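You operate a simulated robot arm through the tools that you are given. There is no shell and no other tool. Be economical: measure what you need, move in short steps, check, and stop when the job is done.

Carry out the task below with a simulated robot arm. There is one attempt and no reset: what you move stays moved.

Task
Put the green bridge on the tall rack worktop away on the top of the grey table. Then take the grey block and leave it on the blue chest top. Then put the cream liner from the blue bench top on the large cream sheet. Then fetch the large copper bar from the top of the blue trolley and set it on the large grey sheet. Then fetch the green pad from the top of the blue trolley and set it on the grey shelf of the clamp frame. Then switch the yellow cart brake lever off. Then take the wide black tape roll on the teal bench top and put it away on the green bench shelf. Then take the blue handled pad on the teal bench top and put it away on the tall rack middle shelf. Then take the red lug and leave it in the cream tray. Then take the teal bridge and leave it on the middle shelf of the yellow rack. Then take the felt pad with white grip on the white bench top and put it away in the shallow steel tray floor. Then put the grey-sided coil on the white bench top away on the shelf under the trough. Then press the blue push pad two times. Then open the blue bin lid. The order counts. Set down upright: green bridge, blue handled pad, teal bridge, felt pad with white grip. The yellow cart brake lever goes to its stop.

Only the result counts: the job must be done as asked and must still hold three seconds after the hand-in. Knocking over, shifting, dropping, spilling or breaking anything else fails it. Lids that push on must go on centred and level and be pressed home; caps that screw on are set level and turned clockwise until they are tight. Flat cloth is picked up by pressing the open fingertips on it (5 to 10 N) and closing them slowly along it; thin cloth reads only 2 to 8 mm in the jaws.

Robot
A 6-joint arm with a two-finger parallel gripper on a trunk, on a base that drives. Base frame: it is fixed to the floor where the robot stands at the start and does not move with it; the origin is under the middle of the robot, x ahead of it, y to its left, z up; the surface under the hand at the start is at about z = 0.86. Readings come in m, degrees, newtons and seconds.
With the tool pointing down near the work surface it reaches from about 0.38 to 0.84 m from the robot's upright axis, wherever it stands. Its first joint turns from -115.0 to 115.0 degrees. Places, roughly: blue bin lid [4.1, -6.5, 1]; blue chest top [1.4, 2, 1]; blue handled pad (15x4x9 cm) [1.3, -9.2, 0.9]; blue push pad [3.7, 0.1, 0.9]; cream liner (4x17x5 cm) [1.2, -1.1, 0.9]; cream tray (30x20x5 cm) [1.2, -8.3, 0.9]; felt pad with white grip (7x5x7 cm) [1.2, -3.8, 0.9]; green bench shelf [1.3, -7.3, 0.2]; green bridge (5x10x8 cm) [0.7, 0.1, 0.9]; green pad (9x4x3 cm) [-3.5, -10.1, 0.9]; grey block (5x3x3 cm) [1.4, -0.7, 0.9]; grey shelf of the clamp frame (38x22 cm) [-7.96, -9.64, 0.62]; grey-sided coil (23x37x5 cm) [1.2, -3.3, 0.9]; large copper bar (4x18x3 cm) [-3.5, -10.3, 0.9]; large cream sheet (24x17x1 cm) [1.3, -1.4, 0.9]; large grey sheet (24x17x1 cm) [-3.2, -10.3, 0.8]; middle shelf of the yellow rack [3.7, -3.5, 0.8]; red lug (10x3x3 cm) [1.3, -8, 0.9]; shallow steel tray floor (22x16 cm) [-4.42, -0.96, 0.88]; shelf under the trough [3.7, -2.5, 0.2]; tall rack middle shelf (208x24 cm) [0.78, 1.08, 1.22]; teal bridge (5x10x8 cm) [3.9, -7.2, 0.9]; top of the grey table [-5.8, -9, 0.8]; wide black tape roll (6x6x4 cm) [1.2, -9, 0.9]; yellow cart brake lever [-0.3, -9.9, 0.7]. Payload 4.2 kg.
The tool frame sits at the grasp point between the pads (the TCP): z along the fingers, y along the line on which they close. The tips reach 0.023 m beyond it. The gripper opens to 0.094 m. The fingers are 0.038 m wide and 0.01 m thick; the gripper's body (0.054 by 0.096 m) begins 0.039 m behind the TCP.
Orientation is told as [roll, pitch, yaw] about the base's x, y, z axes, in that order, counted from this pose: with the fingers straight down and closing along the base's y, the tool's x points along the base's -x, its y along +y and its z along -z.

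Tools
- The arm moves only by the tool send_rows. Its argument "motion" is text: rows parted by semicolons, each of 6 numbers parted by spaces: the shift along the tool's x, y, z in m, then the turn, a rotation vector about the tool's x, y, z in degrees. In form: dx dy dz ax ay az; .... A call has 1 to 12 rows; each row shifts and turns the commanded pose from where the row before left it, along the tool's axes as they then stand. "claw" is the closure, from 0 (fully open) to 1 (shut), set as the call begins (left out, the last holds). A row lasts 0.2 s, in which the tool goes at most 0.05 m and 8.6 degrees; a call with a longer step from one row to the next is refused whole, and so is a gripper value outside its range. A pose out of reach is approached as far as the arm can. The call stops where the force on the tool passes 40 N (or 10 N more than at its start, if that is more) or the arm is blocked; 0.2 s more then pass. Each finger travels about 0.108 m/s and halts on what it meets, pressing with about 45 N; the grip force reading is that of the motor and also rises with nothing between the fingers. The clock runs only during rows and for 0.2 s after the last one: add rows that do not move to give the fingers time. The reply holds the time, the measured pose of the TCP, the force on the tool along the base axes, the opening and the grip force, in the units named above and with some noise, with the torque about the TCP (base axes, N m) and any sound that the robot's microphone picked up.
- Cameras (640 x 400 px; columns grow to the right, rows downward): "scene" is now at [0.2454, 0.2032, 1.547]; the picture's right is [0.14, -0.99, 0.00], its down [-0.30, -0.04, -0.95] and it looks along [0.94, 0.13, -0.30] (base axes); focal length 214 px, centre (320, 200). "wrist" rides on the gripper at [0.086, 0.016, -0.074] in the tool frame; the picture's right is [-0.18, 0.98, 0.00], its down [-0.58, -0.11, -0.81] and it looks along [-0.79, -0.15, 0.59] (tool axes); focal length 243 px, centre (320, 200). There is no depth. A picture from a camera that has moved, and an enlarged one, comes with that camera's place and axes in the base frame and with its lens. The place of the scene camera against the robot may be out by one fixed shift of up to 0.012 m in any direction.
- camera(camera): a new picture of that camera. The clock stands still meanwhile.
- slide_trunk(by): slides the trunk up (or, below 0, down) by that many m; the arm and the scene camera ride with it, the base frame stays. It gives what a move gives, with no picture.
- roll_base(legs): drives the robot by 1 to 6 legs, each [ahead, turn to the left] in m and degrees, along the robot's own axes; the way and the turn of a leg run together, so that a leg with both is an arc; at most 1.5 m and 180 degrees a leg. The arm and the cameras ride along, it lands a little off, and it stops where it bumps. It gives what a move gives.
- head_to(pan, tilt): turns the head with the scene camera to pan (to the left, within 80 degrees either way) and tilt (down, from -29 to 69), counted from straight ahead of the robot. It gives what a move gives.
- enlarge(camera, box): a new picture of the part [left, top, right, bottom] of that camera's present view, enlarged. The clock stands still meanwhile.
- close_job(): hands the job in; it is judged then, once.

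Work in short steps. Places have to be worked out from the pictures, the camera data and where the tool is seen: move nearer, look again, correct. Check each grasp and each placing, and mend what went wrong. You have 577 turns and 360 pictures in all, those below and enlarged ones among them. Open the gripper and draw the arm clear of the work before you hand the job in, unless the task says otherwise.

The tools are called after "Call:" by a JSON object that holds its "fn" and its "kwargs". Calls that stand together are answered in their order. send_rows: Moves the arm, as the interface text tells. Its arguments: {"type":"object","properties":{"motion":{"type":"string"},"claw":{"type":"number"}},"required":["motion"]} The other tools are called the same way: slide_trunk (by) slides the trunk up or down; roll_base (legs) drives the base; head_to (pan, tilt) turns the head that bears the scene camera; camera (camera) takes a picture; enlarge (camera, box) takes an enlarged picture of a part of a camera's view; close_job () hands the job in.

At the start:

```text
time: 0.0
position: [0.3837, 0.208, 1.4956]
ee_rot: [0.0, 0.0, 0.0]
ft_force: [-0.4, 0.5, 0.3]
wrist_torque: [-0.01, -0.03, 0.01]
grip_width: 0.0939
gripper_force: 0.0
trunk travel left (down, up): [-0.883, 0.107]
robot x, y, heading: [0.0001, 0.0009, -0.0]
head pan, tilt: [8.1, 17.6]
```

scene: 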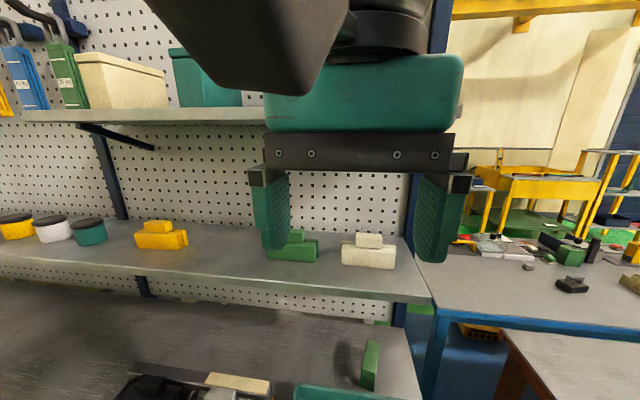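
wrist: 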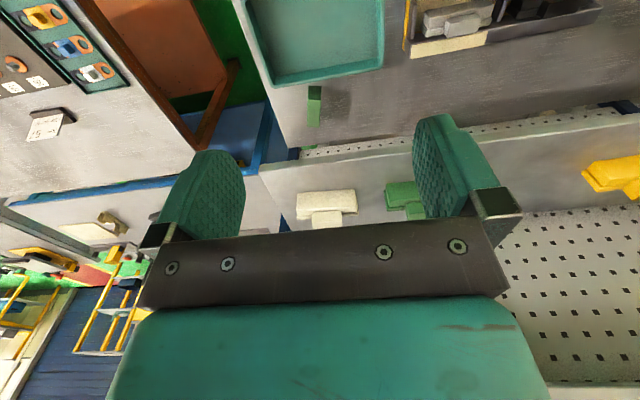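

The green item low in the scene view works out to about [0.71, 0.12], which fits the green bridge. I'll tilt the head down to look at it.

Call:
{"fn": "head_to", "kwargs": {"pan": 0, "tilt": 50}}

Call:
{"fn": "camera", "kwargs": {"camera": "scene"}}

Call:
{"fn": "enlarge", "kwargs": {"camera": "wrist", "box": [220, 0, 420, 140]}}

```text
time: 1.0
position: [0.3822, 0.2072, 1.496]
ee_rot: [0.0, 0.0, 0.1]
ft_force: [0.2, -0.7, -0.2]
wrist_torque: [0.0, -0.01, 0.0]
grip_width: 0.094
gripper_force: 0.1
trunk travel left (down, up): [-0.883, 0.107]
robot x, y, heading: [0.0033, -0.0006, 0.3]
head pan, tilt: [0.0, 50.0]
```

```text
357 pictures are left
camera scene: at [0.23, 0.19, 1.4977], right [0.0, -1.0, 0.0], down [-0.77, 0.0, -0.64], along [0.64, 0.0, -0.77], focal length 214 px, centre (320, 200)
```

scene: 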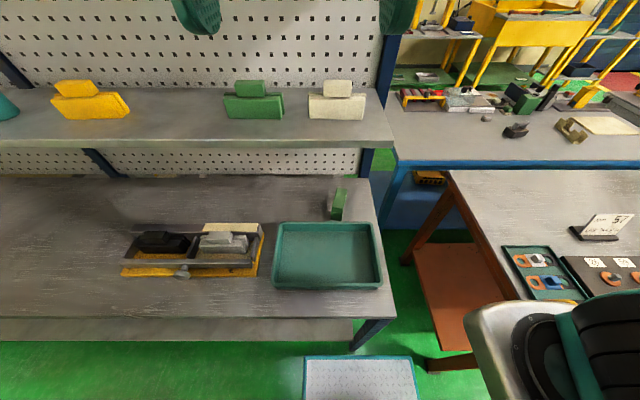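

```text
2.86 times, centred on (320, 70) of wrist
camera zoom: at [0.2957, 0.224, 1.5684], right [0.18, 0.98, 0.0], down [0.58, -0.11, 0.81], along [0.79, -0.15, -0.59], focal length 693 px, centre (320, 571)
```

zoom: 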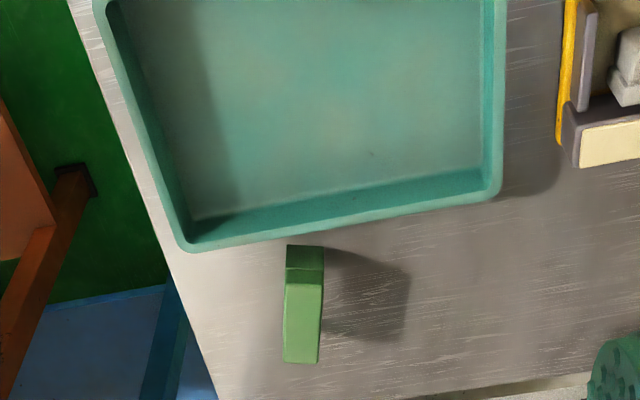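

The bridge is at the right end of the worktop behind the teal tray. I'll enlarge it in the scene view to see its shape.

Call:
{"fn": "enlarge", "kwargs": {"camera": "scene", "box": [270, 160, 400, 240]}}

```text
4.92 times, centred on (335, 200) of scene
camera zoom: at [0.23, 0.19, 1.4977], right [0.0, -1.0, 0.0], down [-0.77, 0.0, -0.64], along [0.64, 0.0, -0.77], focal length 1056 px, centre (246, 200)
```

zoom: 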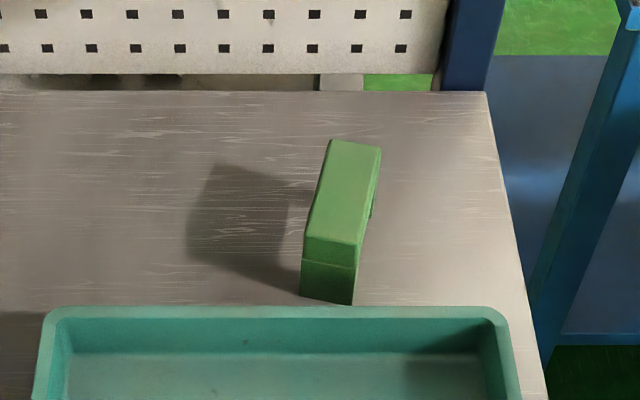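

Bridge top centre is about (0.70, 0.12), turned about -14° from x, and it sits under the shelf edge, so I'll reach in tilted at 45°. First I'll lower the trunk and orient the tool while it is still clear.

Call:
{"fn": "slide_trunk", "kwargs": {"by": -0.35}}

Call:
{"fn": "send_rows", "kwargs": {"motion": "0 0 0 0 0 7; 0 0 0 0 0 7; 0 0 0 0 -7.5 0; 0 0 0 0 -7.5 0; 0 0 0 0 -7.5 0; 0 0 0 0 -7.5 0; 0 0 0 0 -7.5 0; 0 0 0 0 -7.5 0", "claw": 0}}

Call:
{"fn": "camera", "kwargs": {"camera": "scene"}}

Call:
{"fn": "camera", "kwargs": {"camera": "wrist"}}

```text
time: 4.4
position: [0.3848, 0.2065, 1.1451]
ee_rot: [0.0, 0.0, 0.1]
ft_force: [-0.5, -0.6, 0.0]
wrist_torque: [-0.01, 0.01, 0.0]
grip_width: 0.0942
gripper_force: 0.1
trunk travel left (down, up): [-0.533, 0.457]
robot x, y, heading: [-0.0021, -0.0041, -0.0]
head pan, tilt: [0.0, 50.0]
```

```text
time: 6.2
position: [0.4294, 0.2065, 1.1429]
ee_rot: [15.7, -39.4, -29.9]
ft_force: [0.7, -0.5, 0.6]
wrist_torque: [-0.02, 0.0, -0.02]
grip_width: 0.094
gripper_force: 0.1
out of reach, approached as far as the arm can: row 3, 4, 5, 6, 7, 8
trunk travel left (down, up): [-0.533, 0.457]
robot x, y, heading: [-0.0018, -0.0004, -0.1]
head pan, tilt: [0.0, 50.0]
stopped in row 8: the arm was blocked; the commanded pose is now the measured one
```

```text
354 pictures are left
camera scene: at [0.228, 0.19, 1.1449], right [0.0, -1.0, 0.0], down [-0.79, 0.0, -0.62], along [0.62, 0.0, -0.79], focal length 214 px, centre (320, 200)
```

scene: 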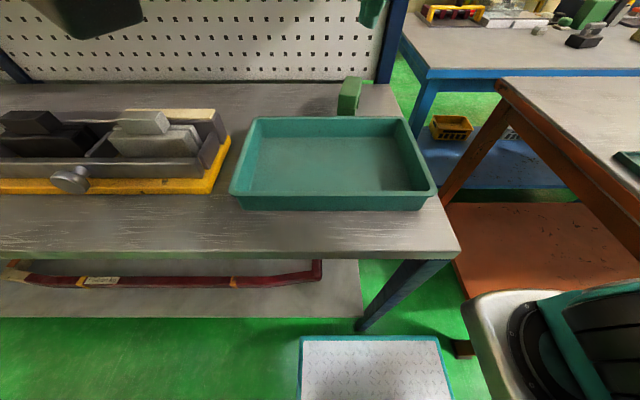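

```text
353 pictures are left
camera wrist: at [0.3265, 0.261, 1.1451], right [0.45, 0.83, 0.32], down [-0.18, -0.27, 0.95], along [0.87, -0.48, 0.03], focal length 243 px, centre (320, 200)
```

wrist: 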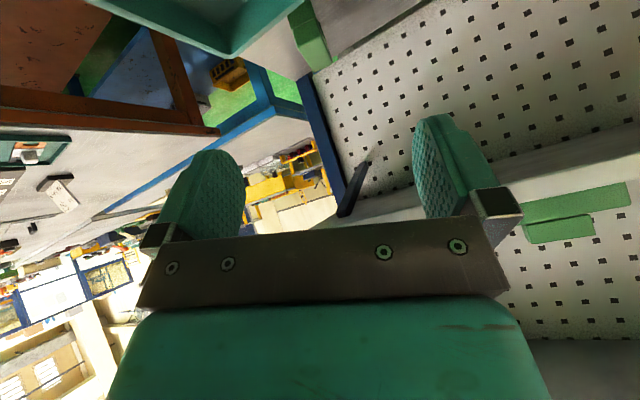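

The tilt was too close in to reach fully, so the pose came out off. I'll advance along the tool axis toward free space above the tray, then correct the orientation.

Call:
{"fn": "send_rows", "kwargs": {"motion": "0 0 0.04 0 0 0; 0 0 0.04 0 0 0; 0 0 0.04 0 0 0; 0 0 0.04 0 0 0; 0 0 0.03 0 0 0; 0 0 0 2.5 -2 -6.3; 0 0 0 2.5 -2 -6.3; 0 0 0 0 0 0"}}

Call:
{"fn": "camera", "kwargs": {"camera": "wrist"}}

Call:
{"fn": "camera", "kwargs": {"camera": "scene"}}

```text
time: 8.1
position: [0.5541, 0.1916, 0.999]
ee_rot: [-1.5, -45.2, -12.8]
ft_force: [0.3, 0.2, -0.3]
wrist_torque: [-0.03, -0.01, 0.01]
grip_width: 0.0938
gripper_force: 0.1
trunk travel left (down, up): [-0.533, 0.457]
robot x, y, heading: [-0.0032, 0.0022, -0.0]
head pan, tilt: [0.0, 50.0]
```

```text
352 pictures are left
camera wrist: at [0.4467, 0.2356, 0.9883], right [0.36, 0.93, 0.11], down [-0.18, -0.05, 0.98], along [0.91, -0.38, 0.15], focal length 243 px, centre (320, 200)
```

wrist: 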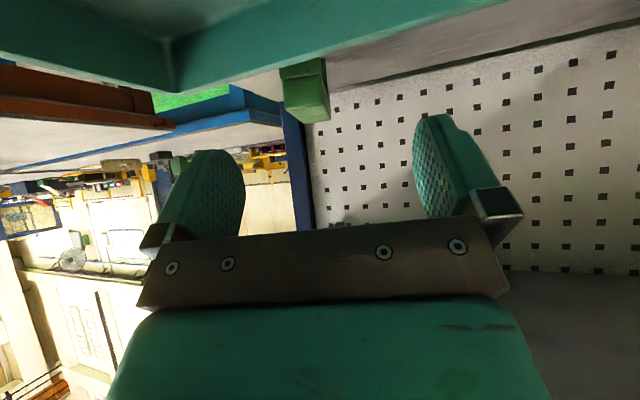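

```text
351 pictures are left
camera scene: at [0.23, 0.19, 1.1476], right [0.0, -1.0, 0.0], down [-0.77, 0.0, -0.64], along [0.64, 0.0, -0.77], focal length 214 px, centre (320, 200)
```

scene: 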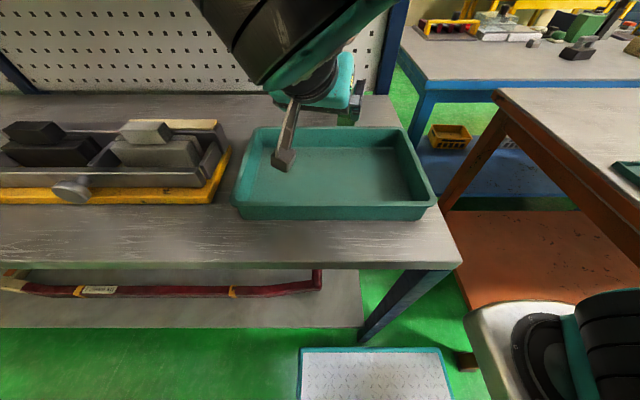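

Pose is close to what I wanted. I'll enlarge the wrist view of the bridge to refine its place.

Call:
{"fn": "enlarge", "kwargs": {"camera": "wrist", "box": [250, 40, 370, 140]}}

Call:
{"fn": "enlarge", "kwargs": {"camera": "scene", "box": [300, 70, 420, 150]}}

```text
4.00 times, centred on (310, 90) of wrist
camera zoom: at [0.4467, 0.2356, 0.9883], right [0.36, 0.93, 0.11], down [-0.18, -0.05, 0.98], along [0.91, -0.38, 0.15], focal length 970 px, centre (360, 640)
```

zoom: 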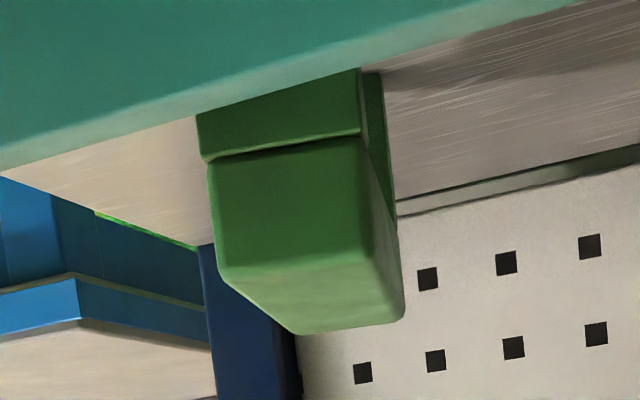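

```text
5.00 times, centred on (360, 110) of scene
camera zoom: at [0.23, 0.19, 1.1476], right [0.0, -1.0, 0.0], down [-0.77, 0.0, -0.64], along [0.64, 0.0, -0.77], focal length 1072 px, centre (120, 650)
```

zoom: 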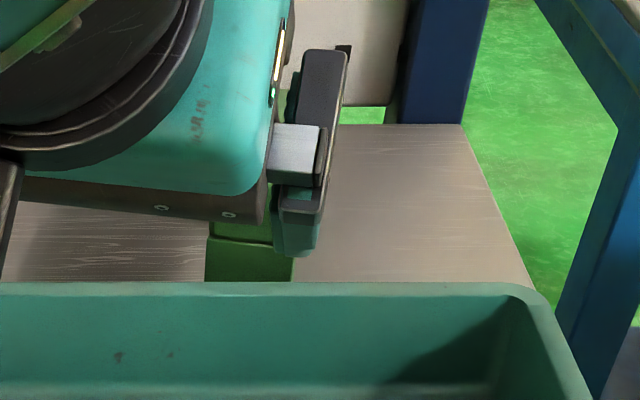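

From the wrist view the bridge centre is about (0.709, 0.128), top near 0.935. I'll align and slide in along the tool axis to grip it near its front half.

Call:
{"fn": "send_rows", "kwargs": {"motion": "-0.022 -0.0145 0 0.7 0 0.6; -0.022 -0.0145 0 0.7 0 0.6; 0 0 0.04 0 0 0; 0 0 0.04 0 0 0; 0 0 0.03 0 0 0; 0 0 0 0 0 0"}}

Call:
{"fn": "camera", "kwargs": {"camera": "wrist"}}

Call:
{"fn": "enlarge", "kwargs": {"camera": "scene", "box": [280, 50, 430, 150]}}

```text
time: 9.4
position: [0.6525, 0.1337, 0.9494]
ee_rot: [-1.5, -45.3, -14.7]
ft_force: [-0.4, -0.1, 0.8]
wrist_torque: [-0.01, 0.03, 0.04]
grip_width: 0.0941
gripper_force: 0.0
trunk travel left (down, up): [-0.533, 0.457]
robot x, y, heading: [-0.0019, -0.0011, 0.1]
head pan, tilt: [0.0, 50.0]
```

```text
348 pictures are left
camera wrist: at [0.5473, 0.1802, 0.9391], right [0.39, 0.91, 0.11], down [-0.18, -0.04, 0.98], along [0.9, -0.4, 0.15], focal length 243 px, centre (320, 200)
```

wrist: 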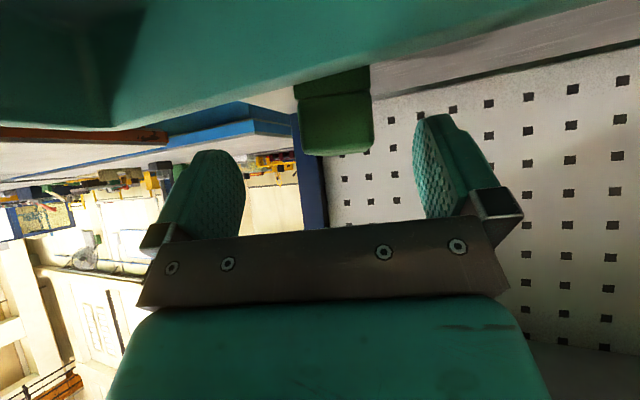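

```text
4.00 times, centred on (355, 100) of scene
camera zoom: at [0.2299, 0.19, 1.1476], right [0.0, -1.0, 0.0], down [-0.77, 0.0, -0.64], along [0.64, 0.0, -0.77], focal length 858 px, centre (180, 600)
```

zoom: 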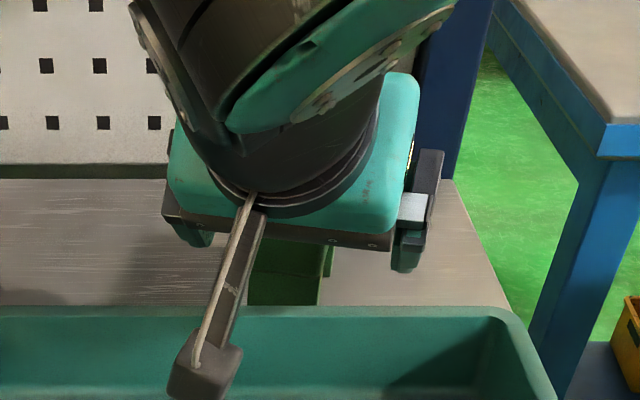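

The camera stalk would get close to the tray at 45°, so I'll steepen to 30° off vertical, which lifts the camera, and then go in to the bridge.

Call:
{"fn": "send_rows", "kwargs": {"motion": "0 0 0 0 7.5 0; 0 0 0 0 7.5 0; -0.007 0.0045 0.015 0 0 0; -0.007 0.0045 0.015 0 0 0; 0 0 0.015 0 0 0; 0 0 0 0 0 0"}}

Call:
{"fn": "camera", "kwargs": {"camera": "wrist"}}

Call:
{"fn": "enlarge", "kwargs": {"camera": "scene", "box": [280, 50, 430, 150]}}

```text
time: 10.8
position: [0.6892, 0.1326, 0.9193]
ee_rot: [-1.1, -30.3, -15.0]
ft_force: [-1.0, 0.0, -0.6]
wrist_torque: [0.02, -0.01, -0.02]
grip_width: 0.0937
gripper_force: 0.1
trunk travel left (down, up): [-0.533, 0.457]
robot x, y, heading: [0.0023, 0.0001, 0.1]
head pan, tilt: [0.0, 50.0]
```

```text
346 pictures are left
camera wrist: at [0.5848, 0.1792, 0.9391], right [0.42, 0.9, 0.08], down [0.07, -0.11, 0.99], along [0.91, -0.41, -0.11], focal length 243 px, centre (320, 200)
```

wrist: 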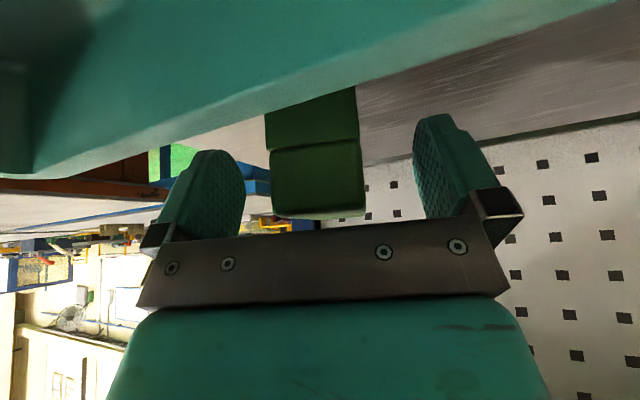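

```text
4.00 times, centred on (355, 100) of scene
camera zoom: at [0.23, 0.19, 1.1476], right [0.0, -1.0, 0.0], down [-0.77, 0.0, -0.64], along [0.64, 0.0, -0.77], focal length 858 px, centre (180, 600)
```

zoom: 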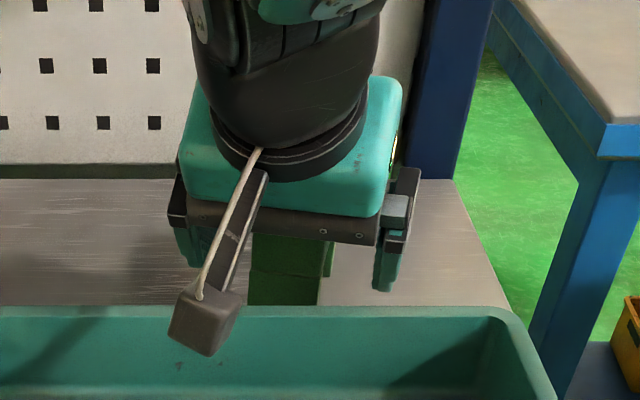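

The bridge is between the fingers, slightly to the -y side. I'll shift 4 mm and close.

Call:
{"fn": "send_rows", "kwargs": {"motion": "0 -0.004 0.002 0 0 0; 0 0 0 0 0 0"}}

Call:
{"fn": "send_rows", "kwargs": {"motion": "0 0 0 0 0 0; 0 0 0 0 0 0; 0 0 0 0 0 0; 0 0 0 0 0 0", "claw": 1}}

Call:
{"fn": "camera", "kwargs": {"camera": "wrist"}}

```text
time: 11.4
position: [0.6901, 0.1266, 0.9194]
ee_rot: [-1.2, -30.2, -15.1]
ft_force: [0.4, 0.4, 0.8]
wrist_torque: [0.02, 0.0, 0.01]
grip_width: 0.0941
gripper_force: 0.0
trunk travel left (down, up): [-0.533, 0.457]
robot x, y, heading: [0.0025, -0.0006, -0.0]
head pan, tilt: [0.0, 50.0]
```

```text
time: 12.4
position: [0.6899, 0.1274, 0.9193]
ee_rot: [-1.1, -30.3, -15.1]
ft_force: [-0.4, 1.1, 1.7]
wrist_torque: [0.16, 0.1, -0.04]
grip_width: 0.0398
gripper_force: 44.4
trunk travel left (down, up): [-0.533, 0.457]
robot x, y, heading: [-0.0001, -0.0007, 0.0]
head pan, tilt: [0.0, 50.0]
```

```text
344 pictures are left
camera wrist: at [0.5849, 0.1747, 0.9383], right [0.42, 0.9, 0.08], down [0.07, -0.11, 0.99], along [0.91, -0.41, -0.11], focal length 243 px, centre (320, 200)
```

wrist: 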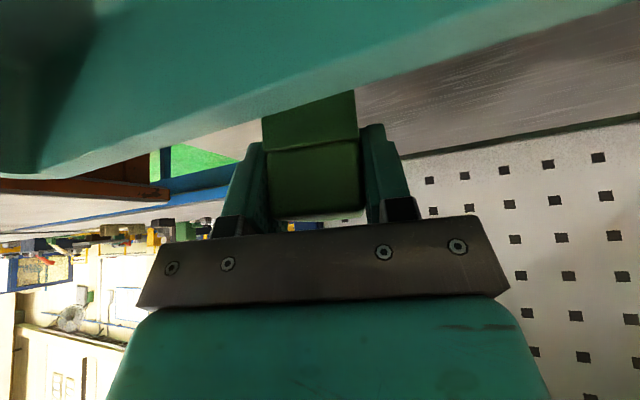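

Gripped at 40 mm. I'll lift with the trunk and check it.

Call:
{"fn": "slide_trunk", "kwargs": {"by": 0.09}}

Call:
{"fn": "enlarge", "kwargs": {"camera": "scene", "box": [220, 50, 440, 190]}}

```text
time: 13.7
position: [0.6907, 0.1275, 1.008]
ee_rot: [-1.3, -30.3, -15.1]
ft_force: [0.2, 0.5, -2.6]
wrist_torque: [0.02, 0.04, 0.04]
grip_width: 0.0398
gripper_force: 45.1
trunk travel left (down, up): [-0.623, 0.367]
robot x, y, heading: [0.0026, -0.0001, 0.0]
head pan, tilt: [0.0, 50.0]
```

```text
2.86 times, centred on (330, 120) of scene
camera zoom: at [0.23, 0.19, 1.2376], right [0.0, -1.0, 0.0], down [-0.77, 0.0, -0.64], along [0.64, 0.0, -0.77], focal length 613 px, centre (291, 429)
```

zoom: 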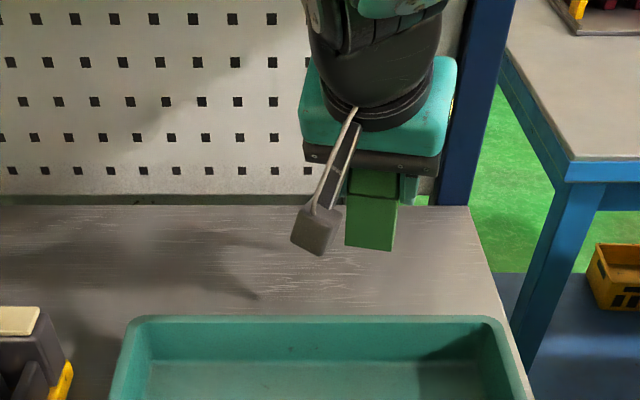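

Lifted cleanly. I'll back the base out slowly and then look around to plan the drive.

Call:
{"fn": "roll_base", "kwargs": {"legs": [[-0.7, 0]]}}

Call:
{"fn": "head_to", "kwargs": {"pan": -70, "tilt": 15}}

Call:
{"fn": "camera", "kwargs": {"camera": "scene"}}

```text
time: 17.5
position: [0.0029, 0.129, 1.0092]
ee_rot: [-1.2, -30.3, -15.2]
ft_force: [-1.0, 1.0, -1.9]
wrist_torque: [0.01, 0.04, 0.02]
grip_width: 0.0397
gripper_force: 45.5
trunk travel left (down, up): [-0.623, 0.367]
robot x, y, heading: [-0.6861, -0.0017, -0.1]
head pan, tilt: [0.0, 50.0]
```

```text
time: 18.9
position: [0.0034, 0.1272, 1.0087]
ee_rot: [-1.2, -30.3, -15.2]
ft_force: [-1.0, -0.1, -2.0]
wrist_torque: [0.0, 0.05, 0.03]
grip_width: 0.0398
gripper_force: 45.1
trunk travel left (down, up): [-0.623, 0.367]
robot x, y, heading: [-0.6839, 0.0002, 0.0]
head pan, tilt: [-70.0, 15.0]
```

```text
342 pictures are left
camera scene: at [-0.5018, 0.1024, 1.2913], right [-0.94, -0.34, 0.0], down [-0.09, 0.24, -0.97], along [0.33, -0.91, -0.26], focal length 214 px, centre (320, 200)
```

scene: 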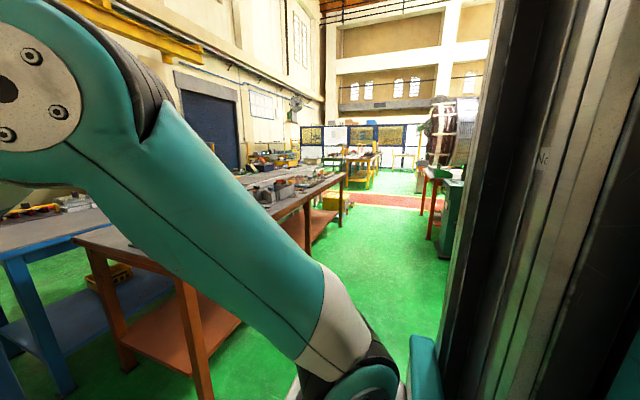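

The aisle runs toward -y. I'll turn right 90° in this open space and look.

Call:
{"fn": "roll_base", "kwargs": {"legs": [[0, -90]]}}

Call:
{"fn": "head_to", "kwargs": {"pan": 0, "tilt": 10}}

Call:
{"fn": "camera", "kwargs": {"camera": "scene"}}

Call:
{"fn": "head_to", "kwargs": {"pan": -60, "tilt": 10}}

Call:
{"fn": "camera", "kwargs": {"camera": "scene"}}

```text
time: 23.1
position: [-0.5513, -0.6891, 1.0088]
ee_rot: [-1.2, -30.2, -104.5]
ft_force: [-0.1, -1.0, -2.2]
wrist_torque: [0.06, -0.01, -0.04]
grip_width: 0.0398
gripper_force: 44.4
trunk travel left (down, up): [-0.623, 0.367]
robot x, y, heading: [-0.684, 0.003, -89.5]
head pan, tilt: [-70.0, 15.0]
```

```text
time: 24.5
position: [-0.5511, -0.6882, 1.0077]
ee_rot: [-1.2, -30.2, -104.5]
ft_force: [0.2, 0.3, -3.2]
wrist_torque: [0.04, -0.05, 0.02]
grip_width: 0.0402
gripper_force: 44.9
trunk travel left (down, up): [-0.623, 0.367]
robot x, y, heading: [-0.6821, 0.0002, -89.5]
head pan, tilt: [0.0, 10.0]
```

```text
341 pictures are left
camera scene: at [-0.4886, -0.2477, 1.2995], right [-1.0, -0.01, 0.0], down [0.0, 0.17, -0.98], along [0.01, -0.98, -0.17], focal length 214 px, centre (320, 200)
```

scene: 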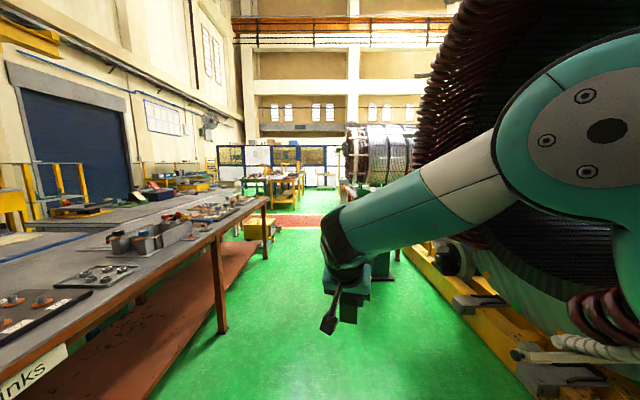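

```text
time: 25.8
position: [-0.5516, -0.6889, 1.0092]
ee_rot: [-1.3, -30.2, -104.5]
ft_force: [-0.4, 1.3, -2.3]
wrist_torque: [0.08, -0.04, 0.0]
grip_width: 0.0398
gripper_force: 44.8
trunk travel left (down, up): [-0.623, 0.367]
robot x, y, heading: [-0.6871, -0.0001, -89.7]
head pan, tilt: [-60.0, 10.0]
```

```text
340 pictures are left
camera scene: at [-0.5695, -0.2022, 1.2995], right [-0.51, 0.86, 0.0], down [0.15, 0.09, -0.98], along [-0.85, -0.5, -0.17], focal length 214 px, centre (320, 200)
```

scene: 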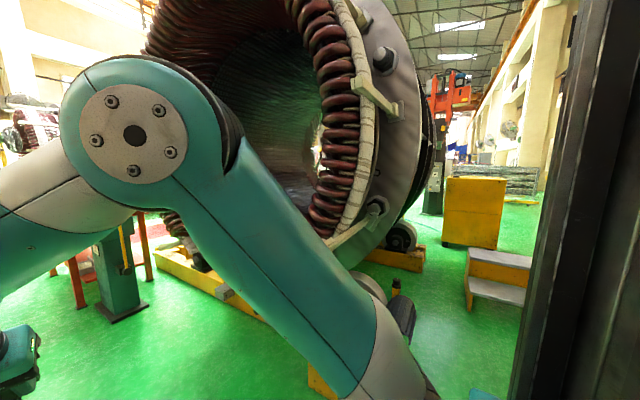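

The aisle is clear between the brown bench (edge x≈0.3) and the green stand (x≈-1.2). I'll drive down it at x≈-0.45.

Call:
{"fn": "roll_base", "kwargs": {"legs": [[0, 9], [1.5, 0], [0, -9.3], [1.4, 0]]}}

Call:
{"fn": "head_to", "kwargs": {"pan": 0, "tilt": 10}}

Call:
{"fn": "camera", "kwargs": {"camera": "scene"}}

Call:
{"fn": "head_to", "kwargs": {"pan": -60, "tilt": 10}}

Call:
{"fn": "camera", "kwargs": {"camera": "scene"}}

```text
time: 41.2
position: [-0.3703, -3.5964, 1.0087]
ee_rot: [-1.2, -30.2, -106.2]
ft_force: [0.0, 0.4, -2.2]
wrist_torque: [0.03, 0.0, 0.0]
grip_width: 0.04
gripper_force: 45.3
trunk travel left (down, up): [-0.623, 0.367]
robot x, y, heading: [-0.4856, -2.9079, -91.1]
head pan, tilt: [-60.0, 10.0]
```

```text
time: 42.5
position: [-0.3695, -3.5963, 1.0087]
ee_rot: [-1.1, -30.2, -106.1]
ft_force: [-0.1, -0.1, -2.7]
wrist_torque: [0.07, -0.03, 0.04]
grip_width: 0.0396
gripper_force: 45.1
trunk travel left (down, up): [-0.623, 0.367]
robot x, y, heading: [-0.4849, -2.903, -90.8]
head pan, tilt: [0.0, 10.0]
```

```text
339 pictures are left
camera scene: at [-0.2938, -3.1584, 1.2995], right [-1.0, 0.02, 0.0], down [0.0, 0.17, -0.98], along [-0.02, -0.98, -0.17], focal length 214 px, centre (320, 200)
```

scene: 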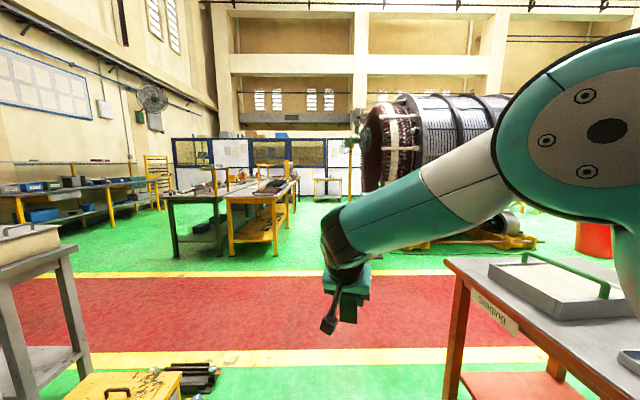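

```text
time: 43.8
position: [-0.3704, -3.5973, 1.0071]
ee_rot: [-1.2, -30.2, -106.0]
ft_force: [-0.3, -0.2, -2.4]
wrist_torque: [0.08, 0.0, 0.0]
grip_width: 0.0396
gripper_force: 45.1
trunk travel left (down, up): [-0.623, 0.367]
robot x, y, heading: [-0.4858, -2.9057, -91.1]
head pan, tilt: [-60.0, 10.0]
```

```text
338 pictures are left
camera scene: at [-0.3734, -3.1106, 1.2995], right [-0.49, 0.87, 0.0], down [0.15, 0.08, -0.98], along [-0.86, -0.48, -0.17], focal length 214 px, centre (320, 200)
```

scene: 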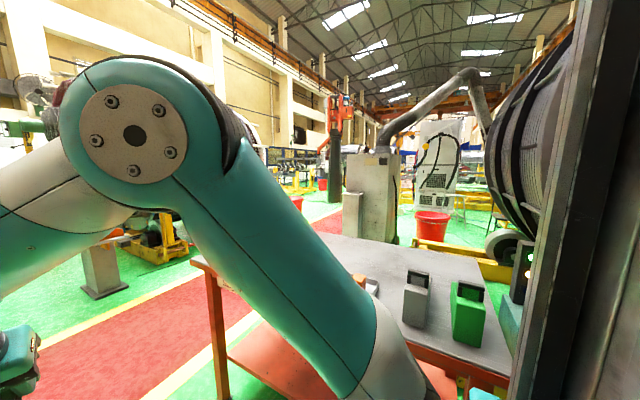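

The red walkway crosses at y≈-4.7 to -6. I'll pass between the bench and the toolbox, get onto it, then turn toward -x.

Call:
{"fn": "roll_base", "kwargs": {"legs": [[0, 6], [1.5, 0], [0, -5], [0.95, 0], [0, -90]]}}

Call:
{"fn": "head_to", "kwargs": {"pan": 0, "tilt": 10}}

Call:
{"fn": "camera", "kwargs": {"camera": "scene"}}

Call:
{"fn": "head_to", "kwargs": {"pan": 55, "tilt": 10}}

Call:
{"fn": "camera", "kwargs": {"camera": "scene"}}

```text
time: 60.6
position: [-1.0671, -5.4565, 1.0089]
ee_rot: [-1.3, -30.2, 163.7]
ft_force: [-0.1, 1.0, -3.0]
wrist_torque: [-0.02, -0.08, -0.01]
grip_width: 0.0399
gripper_force: 44.7
trunk travel left (down, up): [-0.623, 0.367]
robot x, y, heading: [-0.3739, -5.3453, 178.9]
head pan, tilt: [-60.0, 10.0]
```

```text
time: 61.9
position: [-1.0668, -5.4563, 1.0077]
ee_rot: [-1.2, -30.2, 163.7]
ft_force: [-0.2, -0.2, -1.9]
wrist_torque: [0.0, -0.01, 0.0]
grip_width: 0.0398
gripper_force: 45.0
trunk travel left (down, up): [-0.623, 0.367]
robot x, y, heading: [-0.3761, -5.3416, 178.6]
head pan, tilt: [0.0, 10.0]
```

```text
337 pictures are left
camera scene: at [-0.6232, -5.5382, 1.2995], right [0.02, 1.0, 0.0], down [0.17, 0.0, -0.98], along [-0.98, 0.02, -0.17], focal length 214 px, centre (320, 200)
```

scene: 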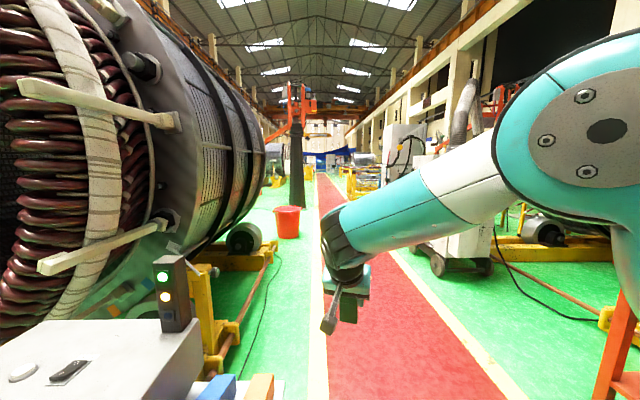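

```text
time: 63.2
position: [-1.066, -5.4566, 1.0072]
ee_rot: [-1.3, -30.1, 163.7]
ft_force: [-0.6, 0.1, -2.3]
wrist_torque: [0.0, -0.07, -0.01]
grip_width: 0.0396
gripper_force: 44.6
trunk travel left (down, up): [-0.623, 0.367]
robot x, y, heading: [-0.3764, -5.3455, 178.6]
head pan, tilt: [55.0, 10.0]
```

```text
336 pictures are left
camera scene: at [-0.5852, -5.6152, 1.2995], right [-0.81, 0.59, 0.0], down [0.1, 0.14, -0.98], along [-0.58, -0.79, -0.17], focal length 214 px, centre (320, 200)
```

scene: 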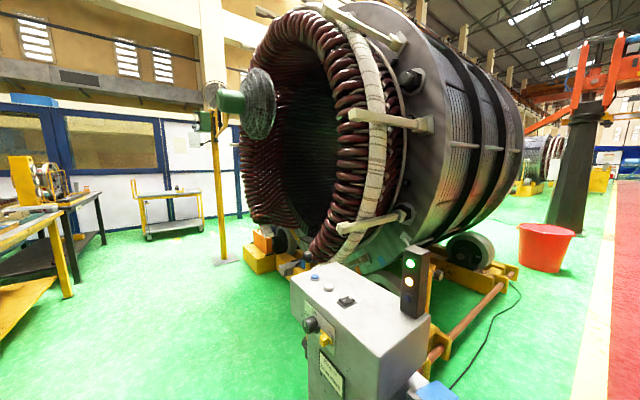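

The walkway ahead is free; the grey table lies beyond the big stator, reached between the red bucket (x≈-4.3) and the dark post (x≈-6.6). I'll drive along the walkway.

Call:
{"fn": "roll_base", "kwargs": {"legs": [[0, -3], [1.5, 0], [0, 4], [1.5, 0], [1.5, 0]]}}

Call:
{"fn": "camera", "kwargs": {"camera": "scene"}}

```text
time: 85.5
position: [-5.5549, -5.3791, 1.0083]
ee_rot: [-1.2, -30.2, 165.1]
ft_force: [-1.0, 0.6, -1.7]
wrist_torque: [-0.04, -0.07, -0.01]
grip_width: 0.0397
gripper_force: 44.9
trunk travel left (down, up): [-0.623, 0.367]
robot x, y, heading: [-4.8659, -5.2481, -180.0]
head pan, tilt: [55.0, 10.0]
```

```text
335 pictures are left
camera scene: at [-5.068, -5.5275, 1.2995], right [-0.82, 0.57, 0.0], down [0.1, 0.14, -0.98], along [-0.56, -0.81, -0.17], focal length 214 px, centre (320, 200)
```

scene: 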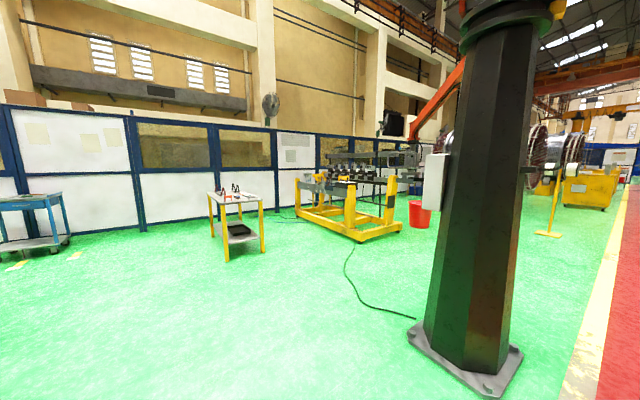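

The small grey-topped table with yellow legs is about (-5.8, -8.9). I'll enlarge it.

Call:
{"fn": "enlarge", "kwargs": {"camera": "scene", "box": [180, 160, 300, 260]}}

```text
4.00 times, centred on (240, 210) of scene
camera zoom: at [-5.068, -5.5275, 1.2995], right [-0.82, 0.57, 0.0], down [0.1, 0.14, -0.98], along [-0.56, -0.81, -0.17], focal length 858 px, centre (640, 160)
```

zoom: 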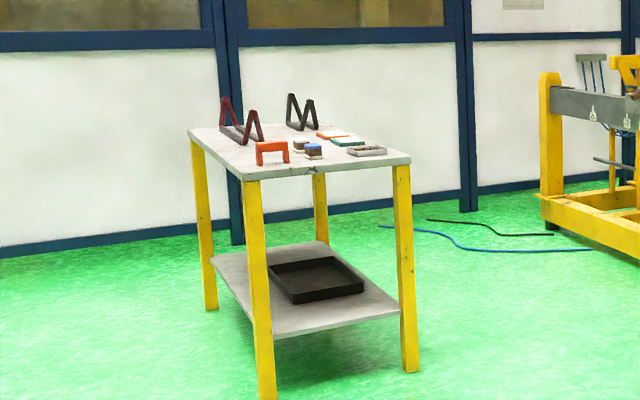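

I'll drive to in front of the table's +y end and look down at it.

Call:
{"fn": "roll_base", "kwargs": {"legs": [[0.75, 0], [0, 90], [1.3, 0], [0.8, 0]]}}

Call:
{"fn": "slide_trunk", "kwargs": {"by": 0.2}}

Call:
{"fn": "head_to", "kwargs": {"pan": 0, "tilt": 25}}

Call:
{"fn": "camera", "kwargs": {"camera": "scene"}}

```text
time: 103.5
position: [-5.3759, -8.0775, 1.0086]
ee_rot: [-1.2, -30.2, -102.0]
ft_force: [0.5, -0.1, -3.1]
wrist_torque: [0.04, -0.01, -0.01]
grip_width: 0.0398
gripper_force: 45.0
trunk travel left (down, up): [-0.623, 0.367]
robot x, y, heading: [-5.5367, -7.3953, -87.0]
head pan, tilt: [55.0, 10.0]
```

```text
time: 105.7
position: [-5.3748, -8.0772, 1.2076]
ee_rot: [-1.1, -30.2, -101.9]
ft_force: [-1.3, 0.0, -2.5]
wrist_torque: [0.07, -0.01, 0.0]
grip_width: 0.0401
gripper_force: 44.8
trunk travel left (down, up): [-0.823, 0.167]
robot x, y, heading: [-5.5411, -7.3961, -87.0]
head pan, tilt: [55.0, 10.0]
```

```text
time: 106.9
position: [-5.3757, -8.0767, 1.2084]
ee_rot: [-1.2, -30.3, -102.1]
ft_force: [0.3, 0.8, -2.1]
wrist_torque: [0.06, -0.05, 0.01]
grip_width: 0.0395
gripper_force: 45.1
trunk travel left (down, up): [-0.823, 0.167]
robot x, y, heading: [-5.5389, -7.3963, -87.2]
head pan, tilt: [0.0, 25.0]
```

```text
333 pictures are left
camera scene: at [-5.3311, -7.634, 1.4751], right [-1.0, -0.05, 0.0], down [-0.02, 0.42, -0.91], along [0.05, -0.91, -0.42], focal length 214 px, centre (320, 200)
```

scene: 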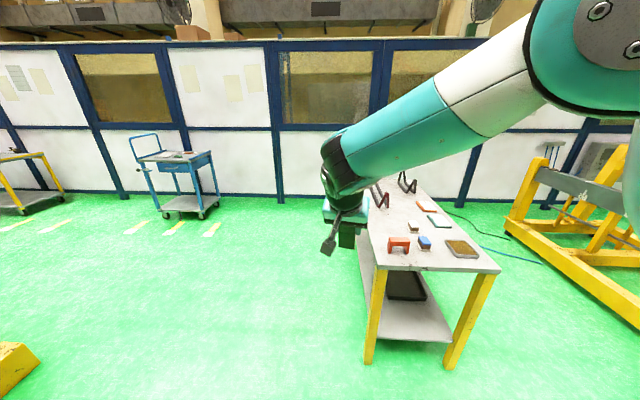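

I'll enlarge the tabletop to find a free spot for a 5x10 cm footprint.

Call:
{"fn": "enlarge", "kwargs": {"camera": "scene", "box": [350, 160, 510, 280]}}

```text
3.33 times, centred on (430, 220) of scene
camera zoom: at [-5.3311, -7.634, 1.4751], right [-1.0, -0.05, 0.0], down [-0.02, 0.42, -0.91], along [0.05, -0.91, -0.42], focal length 715 px, centre (-47, 133)
```

zoom: 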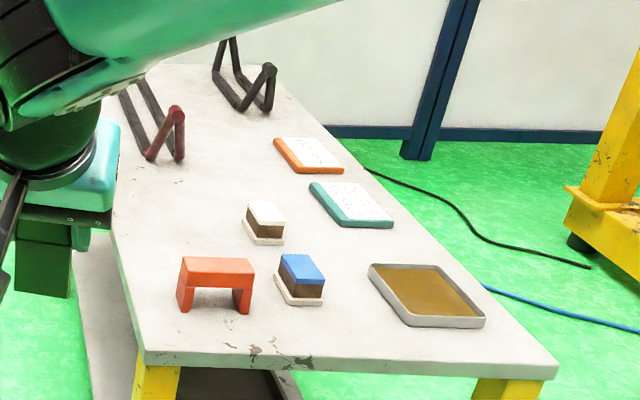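

There is free space around (-5.65, -8.78), best reached from the +x side. I'll drive round to (-4.95, -8.66) facing -x, with the bridge carried high.

Call:
{"fn": "roll_base", "kwargs": {"legs": [[0, 87], [0.6, 0], [0, -90], [1.26, 0], [0, -90]]}}

Call:
{"fn": "head_to", "kwargs": {"pan": 0, "tilt": 40}}

Call:
{"fn": "camera", "kwargs": {"camera": "scene"}}

```text
time: 127.7
position: [-5.7031, -8.7188, 1.2086]
ee_rot: [-1.2, -30.2, 160.2]
ft_force: [-0.7, 0.2, -2.2]
wrist_torque: [-0.02, -0.07, 0.05]
grip_width: 0.0397
gripper_force: 45.4
trunk travel left (down, up): [-0.823, 0.167]
robot x, y, heading: [-5.0058, -8.6505, 175.1]
head pan, tilt: [0.0, 25.0]
```

```text
time: 128.4
position: [-5.7029, -8.7191, 1.2071]
ee_rot: [-1.2, -30.2, 160.2]
ft_force: [-0.2, -0.2, -2.4]
wrist_torque: [-0.02, -0.09, 0.0]
grip_width: 0.0396
gripper_force: 45.2
trunk travel left (down, up): [-0.823, 0.167]
robot x, y, heading: [-5.0053, -8.6505, 175.3]
head pan, tilt: [0.0, 40.0]
```

```text
331 pictures are left
camera scene: at [-5.2575, -8.8287, 1.4518], right [0.08, 1.0, 0.0], down [0.64, -0.05, -0.77], along [-0.76, 0.06, -0.64], focal length 214 px, centre (320, 200)
```

scene: 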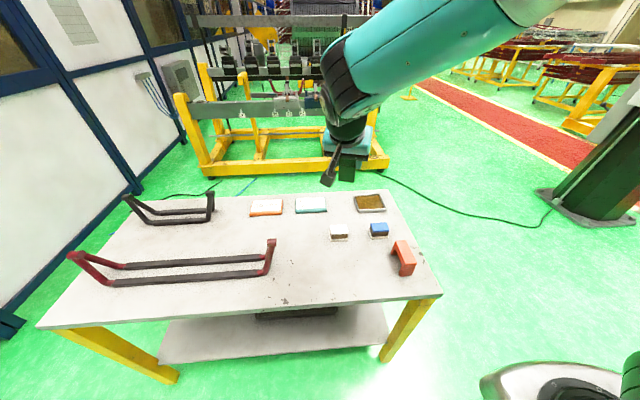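

The free patch centre is about (-5.657, -8.762). I'll shift the tool there horizontally, then lower with the trunk to a few cm above the top and look.

Call:
{"fn": "send_rows", "kwargs": {"motion": "0.0338 0.0125 -0.0195 0 0 0; 0.0338 0.0125 -0.0195 0 0 0; 0 0 0 0 0 0"}}

Call:
{"fn": "slide_trunk", "kwargs": {"by": -0.27}}

Call:
{"fn": "camera", "kwargs": {"camera": "scene"}}

```text
time: 129.2
position: [-5.6374, -8.7684, 1.2072]
ee_rot: [-1.2, -30.1, 160.2]
ft_force: [-1.3, -0.1, -3.4]
wrist_torque: [-0.02, -0.07, 0.01]
grip_width: 0.0398
gripper_force: 44.5
trunk travel left (down, up): [-0.823, 0.167]
robot x, y, heading: [-5.0069, -8.6483, 175.3]
head pan, tilt: [0.0, 40.0]
```

```text
time: 132.0
position: [-5.638, -8.77, 0.9363]
ee_rot: [-1.2, -30.2, 160.3]
ft_force: [0.9, -0.8, -2.0]
wrist_torque: [-0.07, -0.09, -0.01]
grip_width: 0.0397
gripper_force: 44.7
trunk travel left (down, up): [-0.553, 0.437]
robot x, y, heading: [-5.0069, -8.6501, 175.7]
head pan, tilt: [0.0, 40.0]
```

```text
330 pictures are left
camera scene: at [-5.2574, -8.8287, 1.1818], right [0.08, 1.0, 0.0], down [0.64, -0.05, -0.77], along [-0.76, 0.06, -0.64], focal length 214 px, centre (320, 200)
```

scene: 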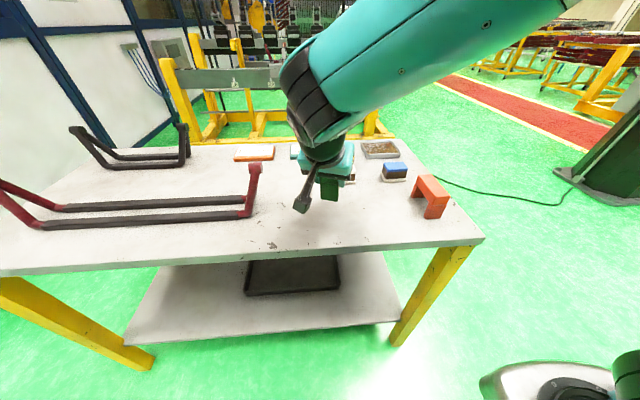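

It's over clear space. I'll lower straight down in small steps, watching the force.

Call:
{"fn": "send_rows", "kwargs": {"motion": "0.005 0 0.0087 0 0 0; 0.005 0 0.0087 0 0 0; 0.005 0 0.0087 0 0 0; 0.005 0 0.0087 0 0 0; 0.005 0 0.0087 0 0 0; 0.005 0 0.0087 0 0 0; 0.0025 0 0.0043 0 0 0"}}

Call:
{"fn": "enlarge", "kwargs": {"camera": "scene", "box": [240, 130, 440, 260]}}

```text
time: 133.6
position: [-5.6365, -8.7684, 0.8715]
ee_rot: [-1.2, -30.1, 160.3]
ft_force: [0.3, 0.9, -1.8]
wrist_torque: [0.0, -0.08, -0.02]
grip_width: 0.0398
gripper_force: 44.5
trunk travel left (down, up): [-0.553, 0.437]
robot x, y, heading: [-5.0082, -8.6477, 175.4]
head pan, tilt: [0.0, 40.0]
```

```text
3.08 times, centred on (340, 195) of scene
camera zoom: at [-5.2574, -8.8287, 1.1818], right [0.08, 1.0, 0.0], down [0.64, -0.05, -0.77], along [-0.76, 0.06, -0.64], focal length 660 px, centre (258, 215)
```

zoom: 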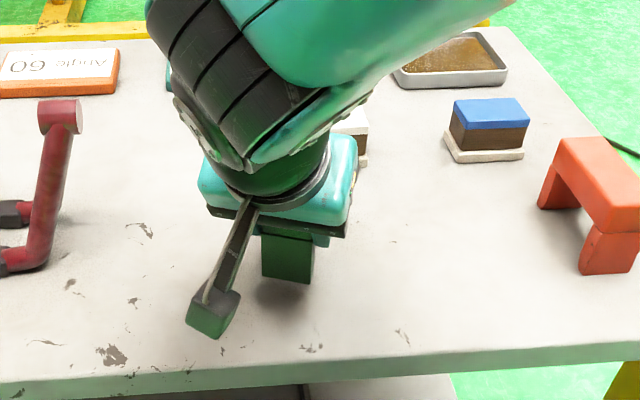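

Still about 2 cm of air under it. I'll go on in 5 mm steps until contact.

Call:
{"fn": "send_rows", "kwargs": {"motion": "0.0025 0 0.0043 0 0 0; 0.0025 0 0.0043 0 0 0; 0.0025 0 0.0043 0 0 0; 0.0015 0 0.0026 0 0 0; 0.0015 0 0.0026 0 0 0; 0.0015 0 0.0026 0 0 0; 0.0015 0 0.0026 0 0 0; 0.0015 0 0.0026 0 0 0"}}

Call:
{"fn": "enlarge", "kwargs": {"camera": "scene", "box": [240, 130, 440, 260]}}

```text
time: 135.4
position: [-5.6378, -8.7683, 0.8429]
ee_rot: [-0.8, -30.4, 160.2]
ft_force: [-0.9, -8.9, 31.5]
wrist_torque: [-0.93, 0.46, 0.02]
grip_width: 0.0394
gripper_force: 44.5
trunk travel left (down, up): [-0.553, 0.437]
robot x, y, heading: [-5.0076, -8.6468, 175.2]
head pan, tilt: [0.0, 40.0]
```

```text
3.08 times, centred on (340, 195) of scene
camera zoom: at [-5.2564, -8.8289, 1.182], right [0.08, 1.0, 0.0], down [0.64, -0.05, -0.77], along [-0.76, 0.06, -0.64], focal length 660 px, centre (258, 215)
```

zoom: 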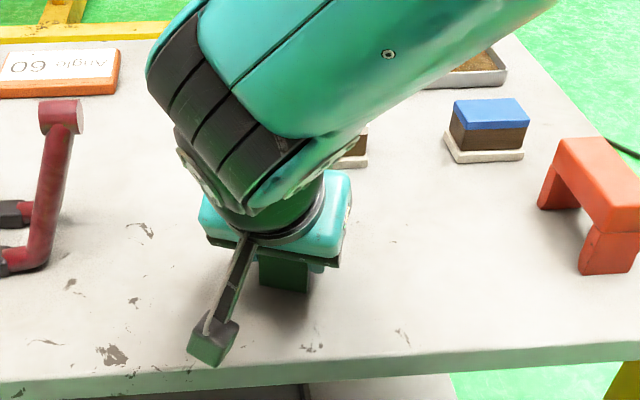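

It's on the table with 31 N. I'll ease up 2 mm, open, then withdraw along the tool axis.

Call:
{"fn": "send_rows", "kwargs": {"motion": "-0.001 0 -0.0018 0 0 0; 0 0 0 0 0 0"}}

Call:
{"fn": "send_rows", "kwargs": {"motion": "0 0 0 0 0 0; 0 0 0 0 0 0; 0 0 0 0 0 0; 0 0 -0.02 0 0 0; 0 0 -0.03 0 0 0; 0 0 -0.04 0 0 0; 0 0 -0.04 0 0 0", "claw": 0}}

Call:
{"fn": "camera", "kwargs": {"camera": "scene"}}

```text
time: 136.0
position: [-5.6366, -8.7688, 0.8416]
ee_rot: [-1.3, -30.2, 160.4]
ft_force: [-3.1, -6.7, 15.7]
wrist_torque: [-0.24, 1.23, 0.42]
grip_width: 0.0398
gripper_force: 45.1
trunk travel left (down, up): [-0.553, 0.437]
robot x, y, heading: [-5.0082, -8.6525, 175.4]
head pan, tilt: [0.0, 40.0]
```

```text
time: 137.6
position: [-5.5786, -8.7939, 0.9537]
ee_rot: [-1.3, -30.2, 160.2]
ft_force: [0.4, -0.4, 0.4]
wrist_torque: [0.02, -0.01, 0.0]
grip_width: 0.0939
gripper_force: 0.1
trunk travel left (down, up): [-0.553, 0.437]
robot x, y, heading: [-5.0061, -8.6493, 175.3]
head pan, tilt: [0.0, 40.0]
```

```text
327 pictures are left
camera scene: at [-5.2576, -8.8288, 1.1817], right [0.08, 1.0, 0.0], down [0.64, -0.05, -0.77], along [-0.76, 0.06, -0.64], focal length 214 px, centre (320, 200)
```

scene: 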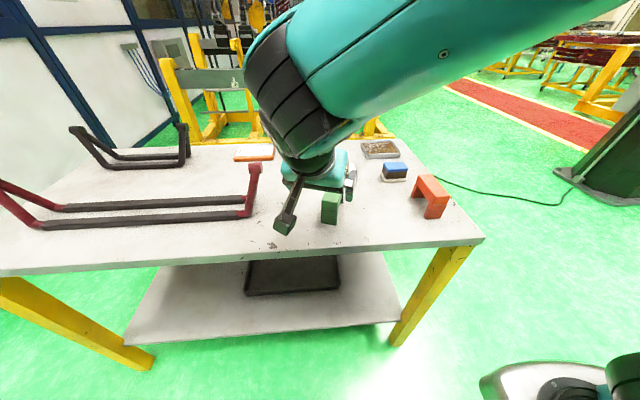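

The bridge stands upright and free. I'll raise the trunk, set the tool vertical, and head back for the grey block.

Call:
{"fn": "slide_trunk", "kwargs": {"by": 0.2}}

Call:
{"fn": "send_rows", "kwargs": {"motion": "0 0 0 0 7.5 0; 0 0 0 0 7.5 0; 0 0 0 0 7.5 0; 0 0 0 0 7.5 0; 0 0 0 0 0 -7.5; 0 0 0 0 0 -7.5; 0 0 0 0 0 0"}}

Call:
{"fn": "roll_base", "kwargs": {"legs": [[-0.1, 0], [0, -87], [1.5, 0], [1.5, 0]]}}

Call:
{"fn": "head_to", "kwargs": {"pan": 0, "tilt": 15}}

Call:
{"fn": "camera", "kwargs": {"camera": "scene"}}

```text
time: 139.8
position: [-5.579, -8.7931, 1.1537]
ee_rot: [-1.1, -30.1, 160.1]
ft_force: [-0.5, -0.3, -0.1]
wrist_torque: [0.02, 0.01, -0.02]
grip_width: 0.0939
gripper_force: 0.1
trunk travel left (down, up): [-0.753, 0.237]
robot x, y, heading: [-5.0045, -8.651, 175.2]
head pan, tilt: [0.0, 40.0]
```

```text
time: 141.3
position: [-5.5793, -8.7956, 1.1541]
ee_rot: [-1.0, 0.1, 174.7]
ft_force: [0.7, -0.8, -0.4]
wrist_torque: [-0.01, 0.0, 0.03]
grip_width: 0.0942
gripper_force: 0.1
trunk travel left (down, up): [-0.753, 0.237]
robot x, y, heading: [-5.0066, -8.6489, 175.3]
head pan, tilt: [0.0, 40.0]
```

```text
time: 156.8
position: [-4.9524, -5.9228, 1.1586]
ee_rot: [-0.8, -0.5, 86.5]
ft_force: [-0.4, -1.1, 0.7]
wrist_torque: [0.06, -0.02, -0.01]
grip_width: 0.0941
gripper_force: 0.1
trunk travel left (down, up): [-0.753, 0.237]
robot x, y, heading: [-4.7915, -6.4855, 86.6]
head pan, tilt: [0.0, 40.0]
stopped in leg 4: the robot was blocked; the commanded pose is now the measured one
```

```text
time: 157.7
position: [-4.9537, -5.9209, 1.1589]
ee_rot: [-0.8, -0.4, 86.6]
ft_force: [-0.5, 0.5, -0.7]
wrist_torque: [-0.02, -0.02, 0.03]
grip_width: 0.0941
gripper_force: 0.1
trunk travel left (down, up): [-0.753, 0.237]
robot x, y, heading: [-4.7888, -6.4781, 86.7]
head pan, tilt: [0.0, 15.0]
```

```text
326 pictures are left
camera scene: at [-4.9707, -6.2313, 1.4213], right [1.0, -0.06, 0.0], down [-0.01, -0.26, -0.97], along [0.05, 0.96, -0.26], focal length 214 px, centre (320, 200)
```

scene: 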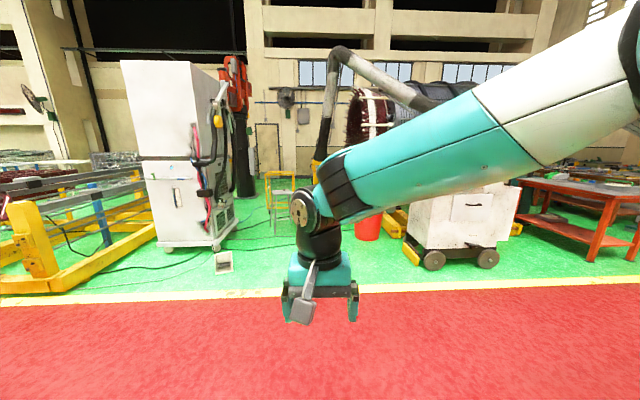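

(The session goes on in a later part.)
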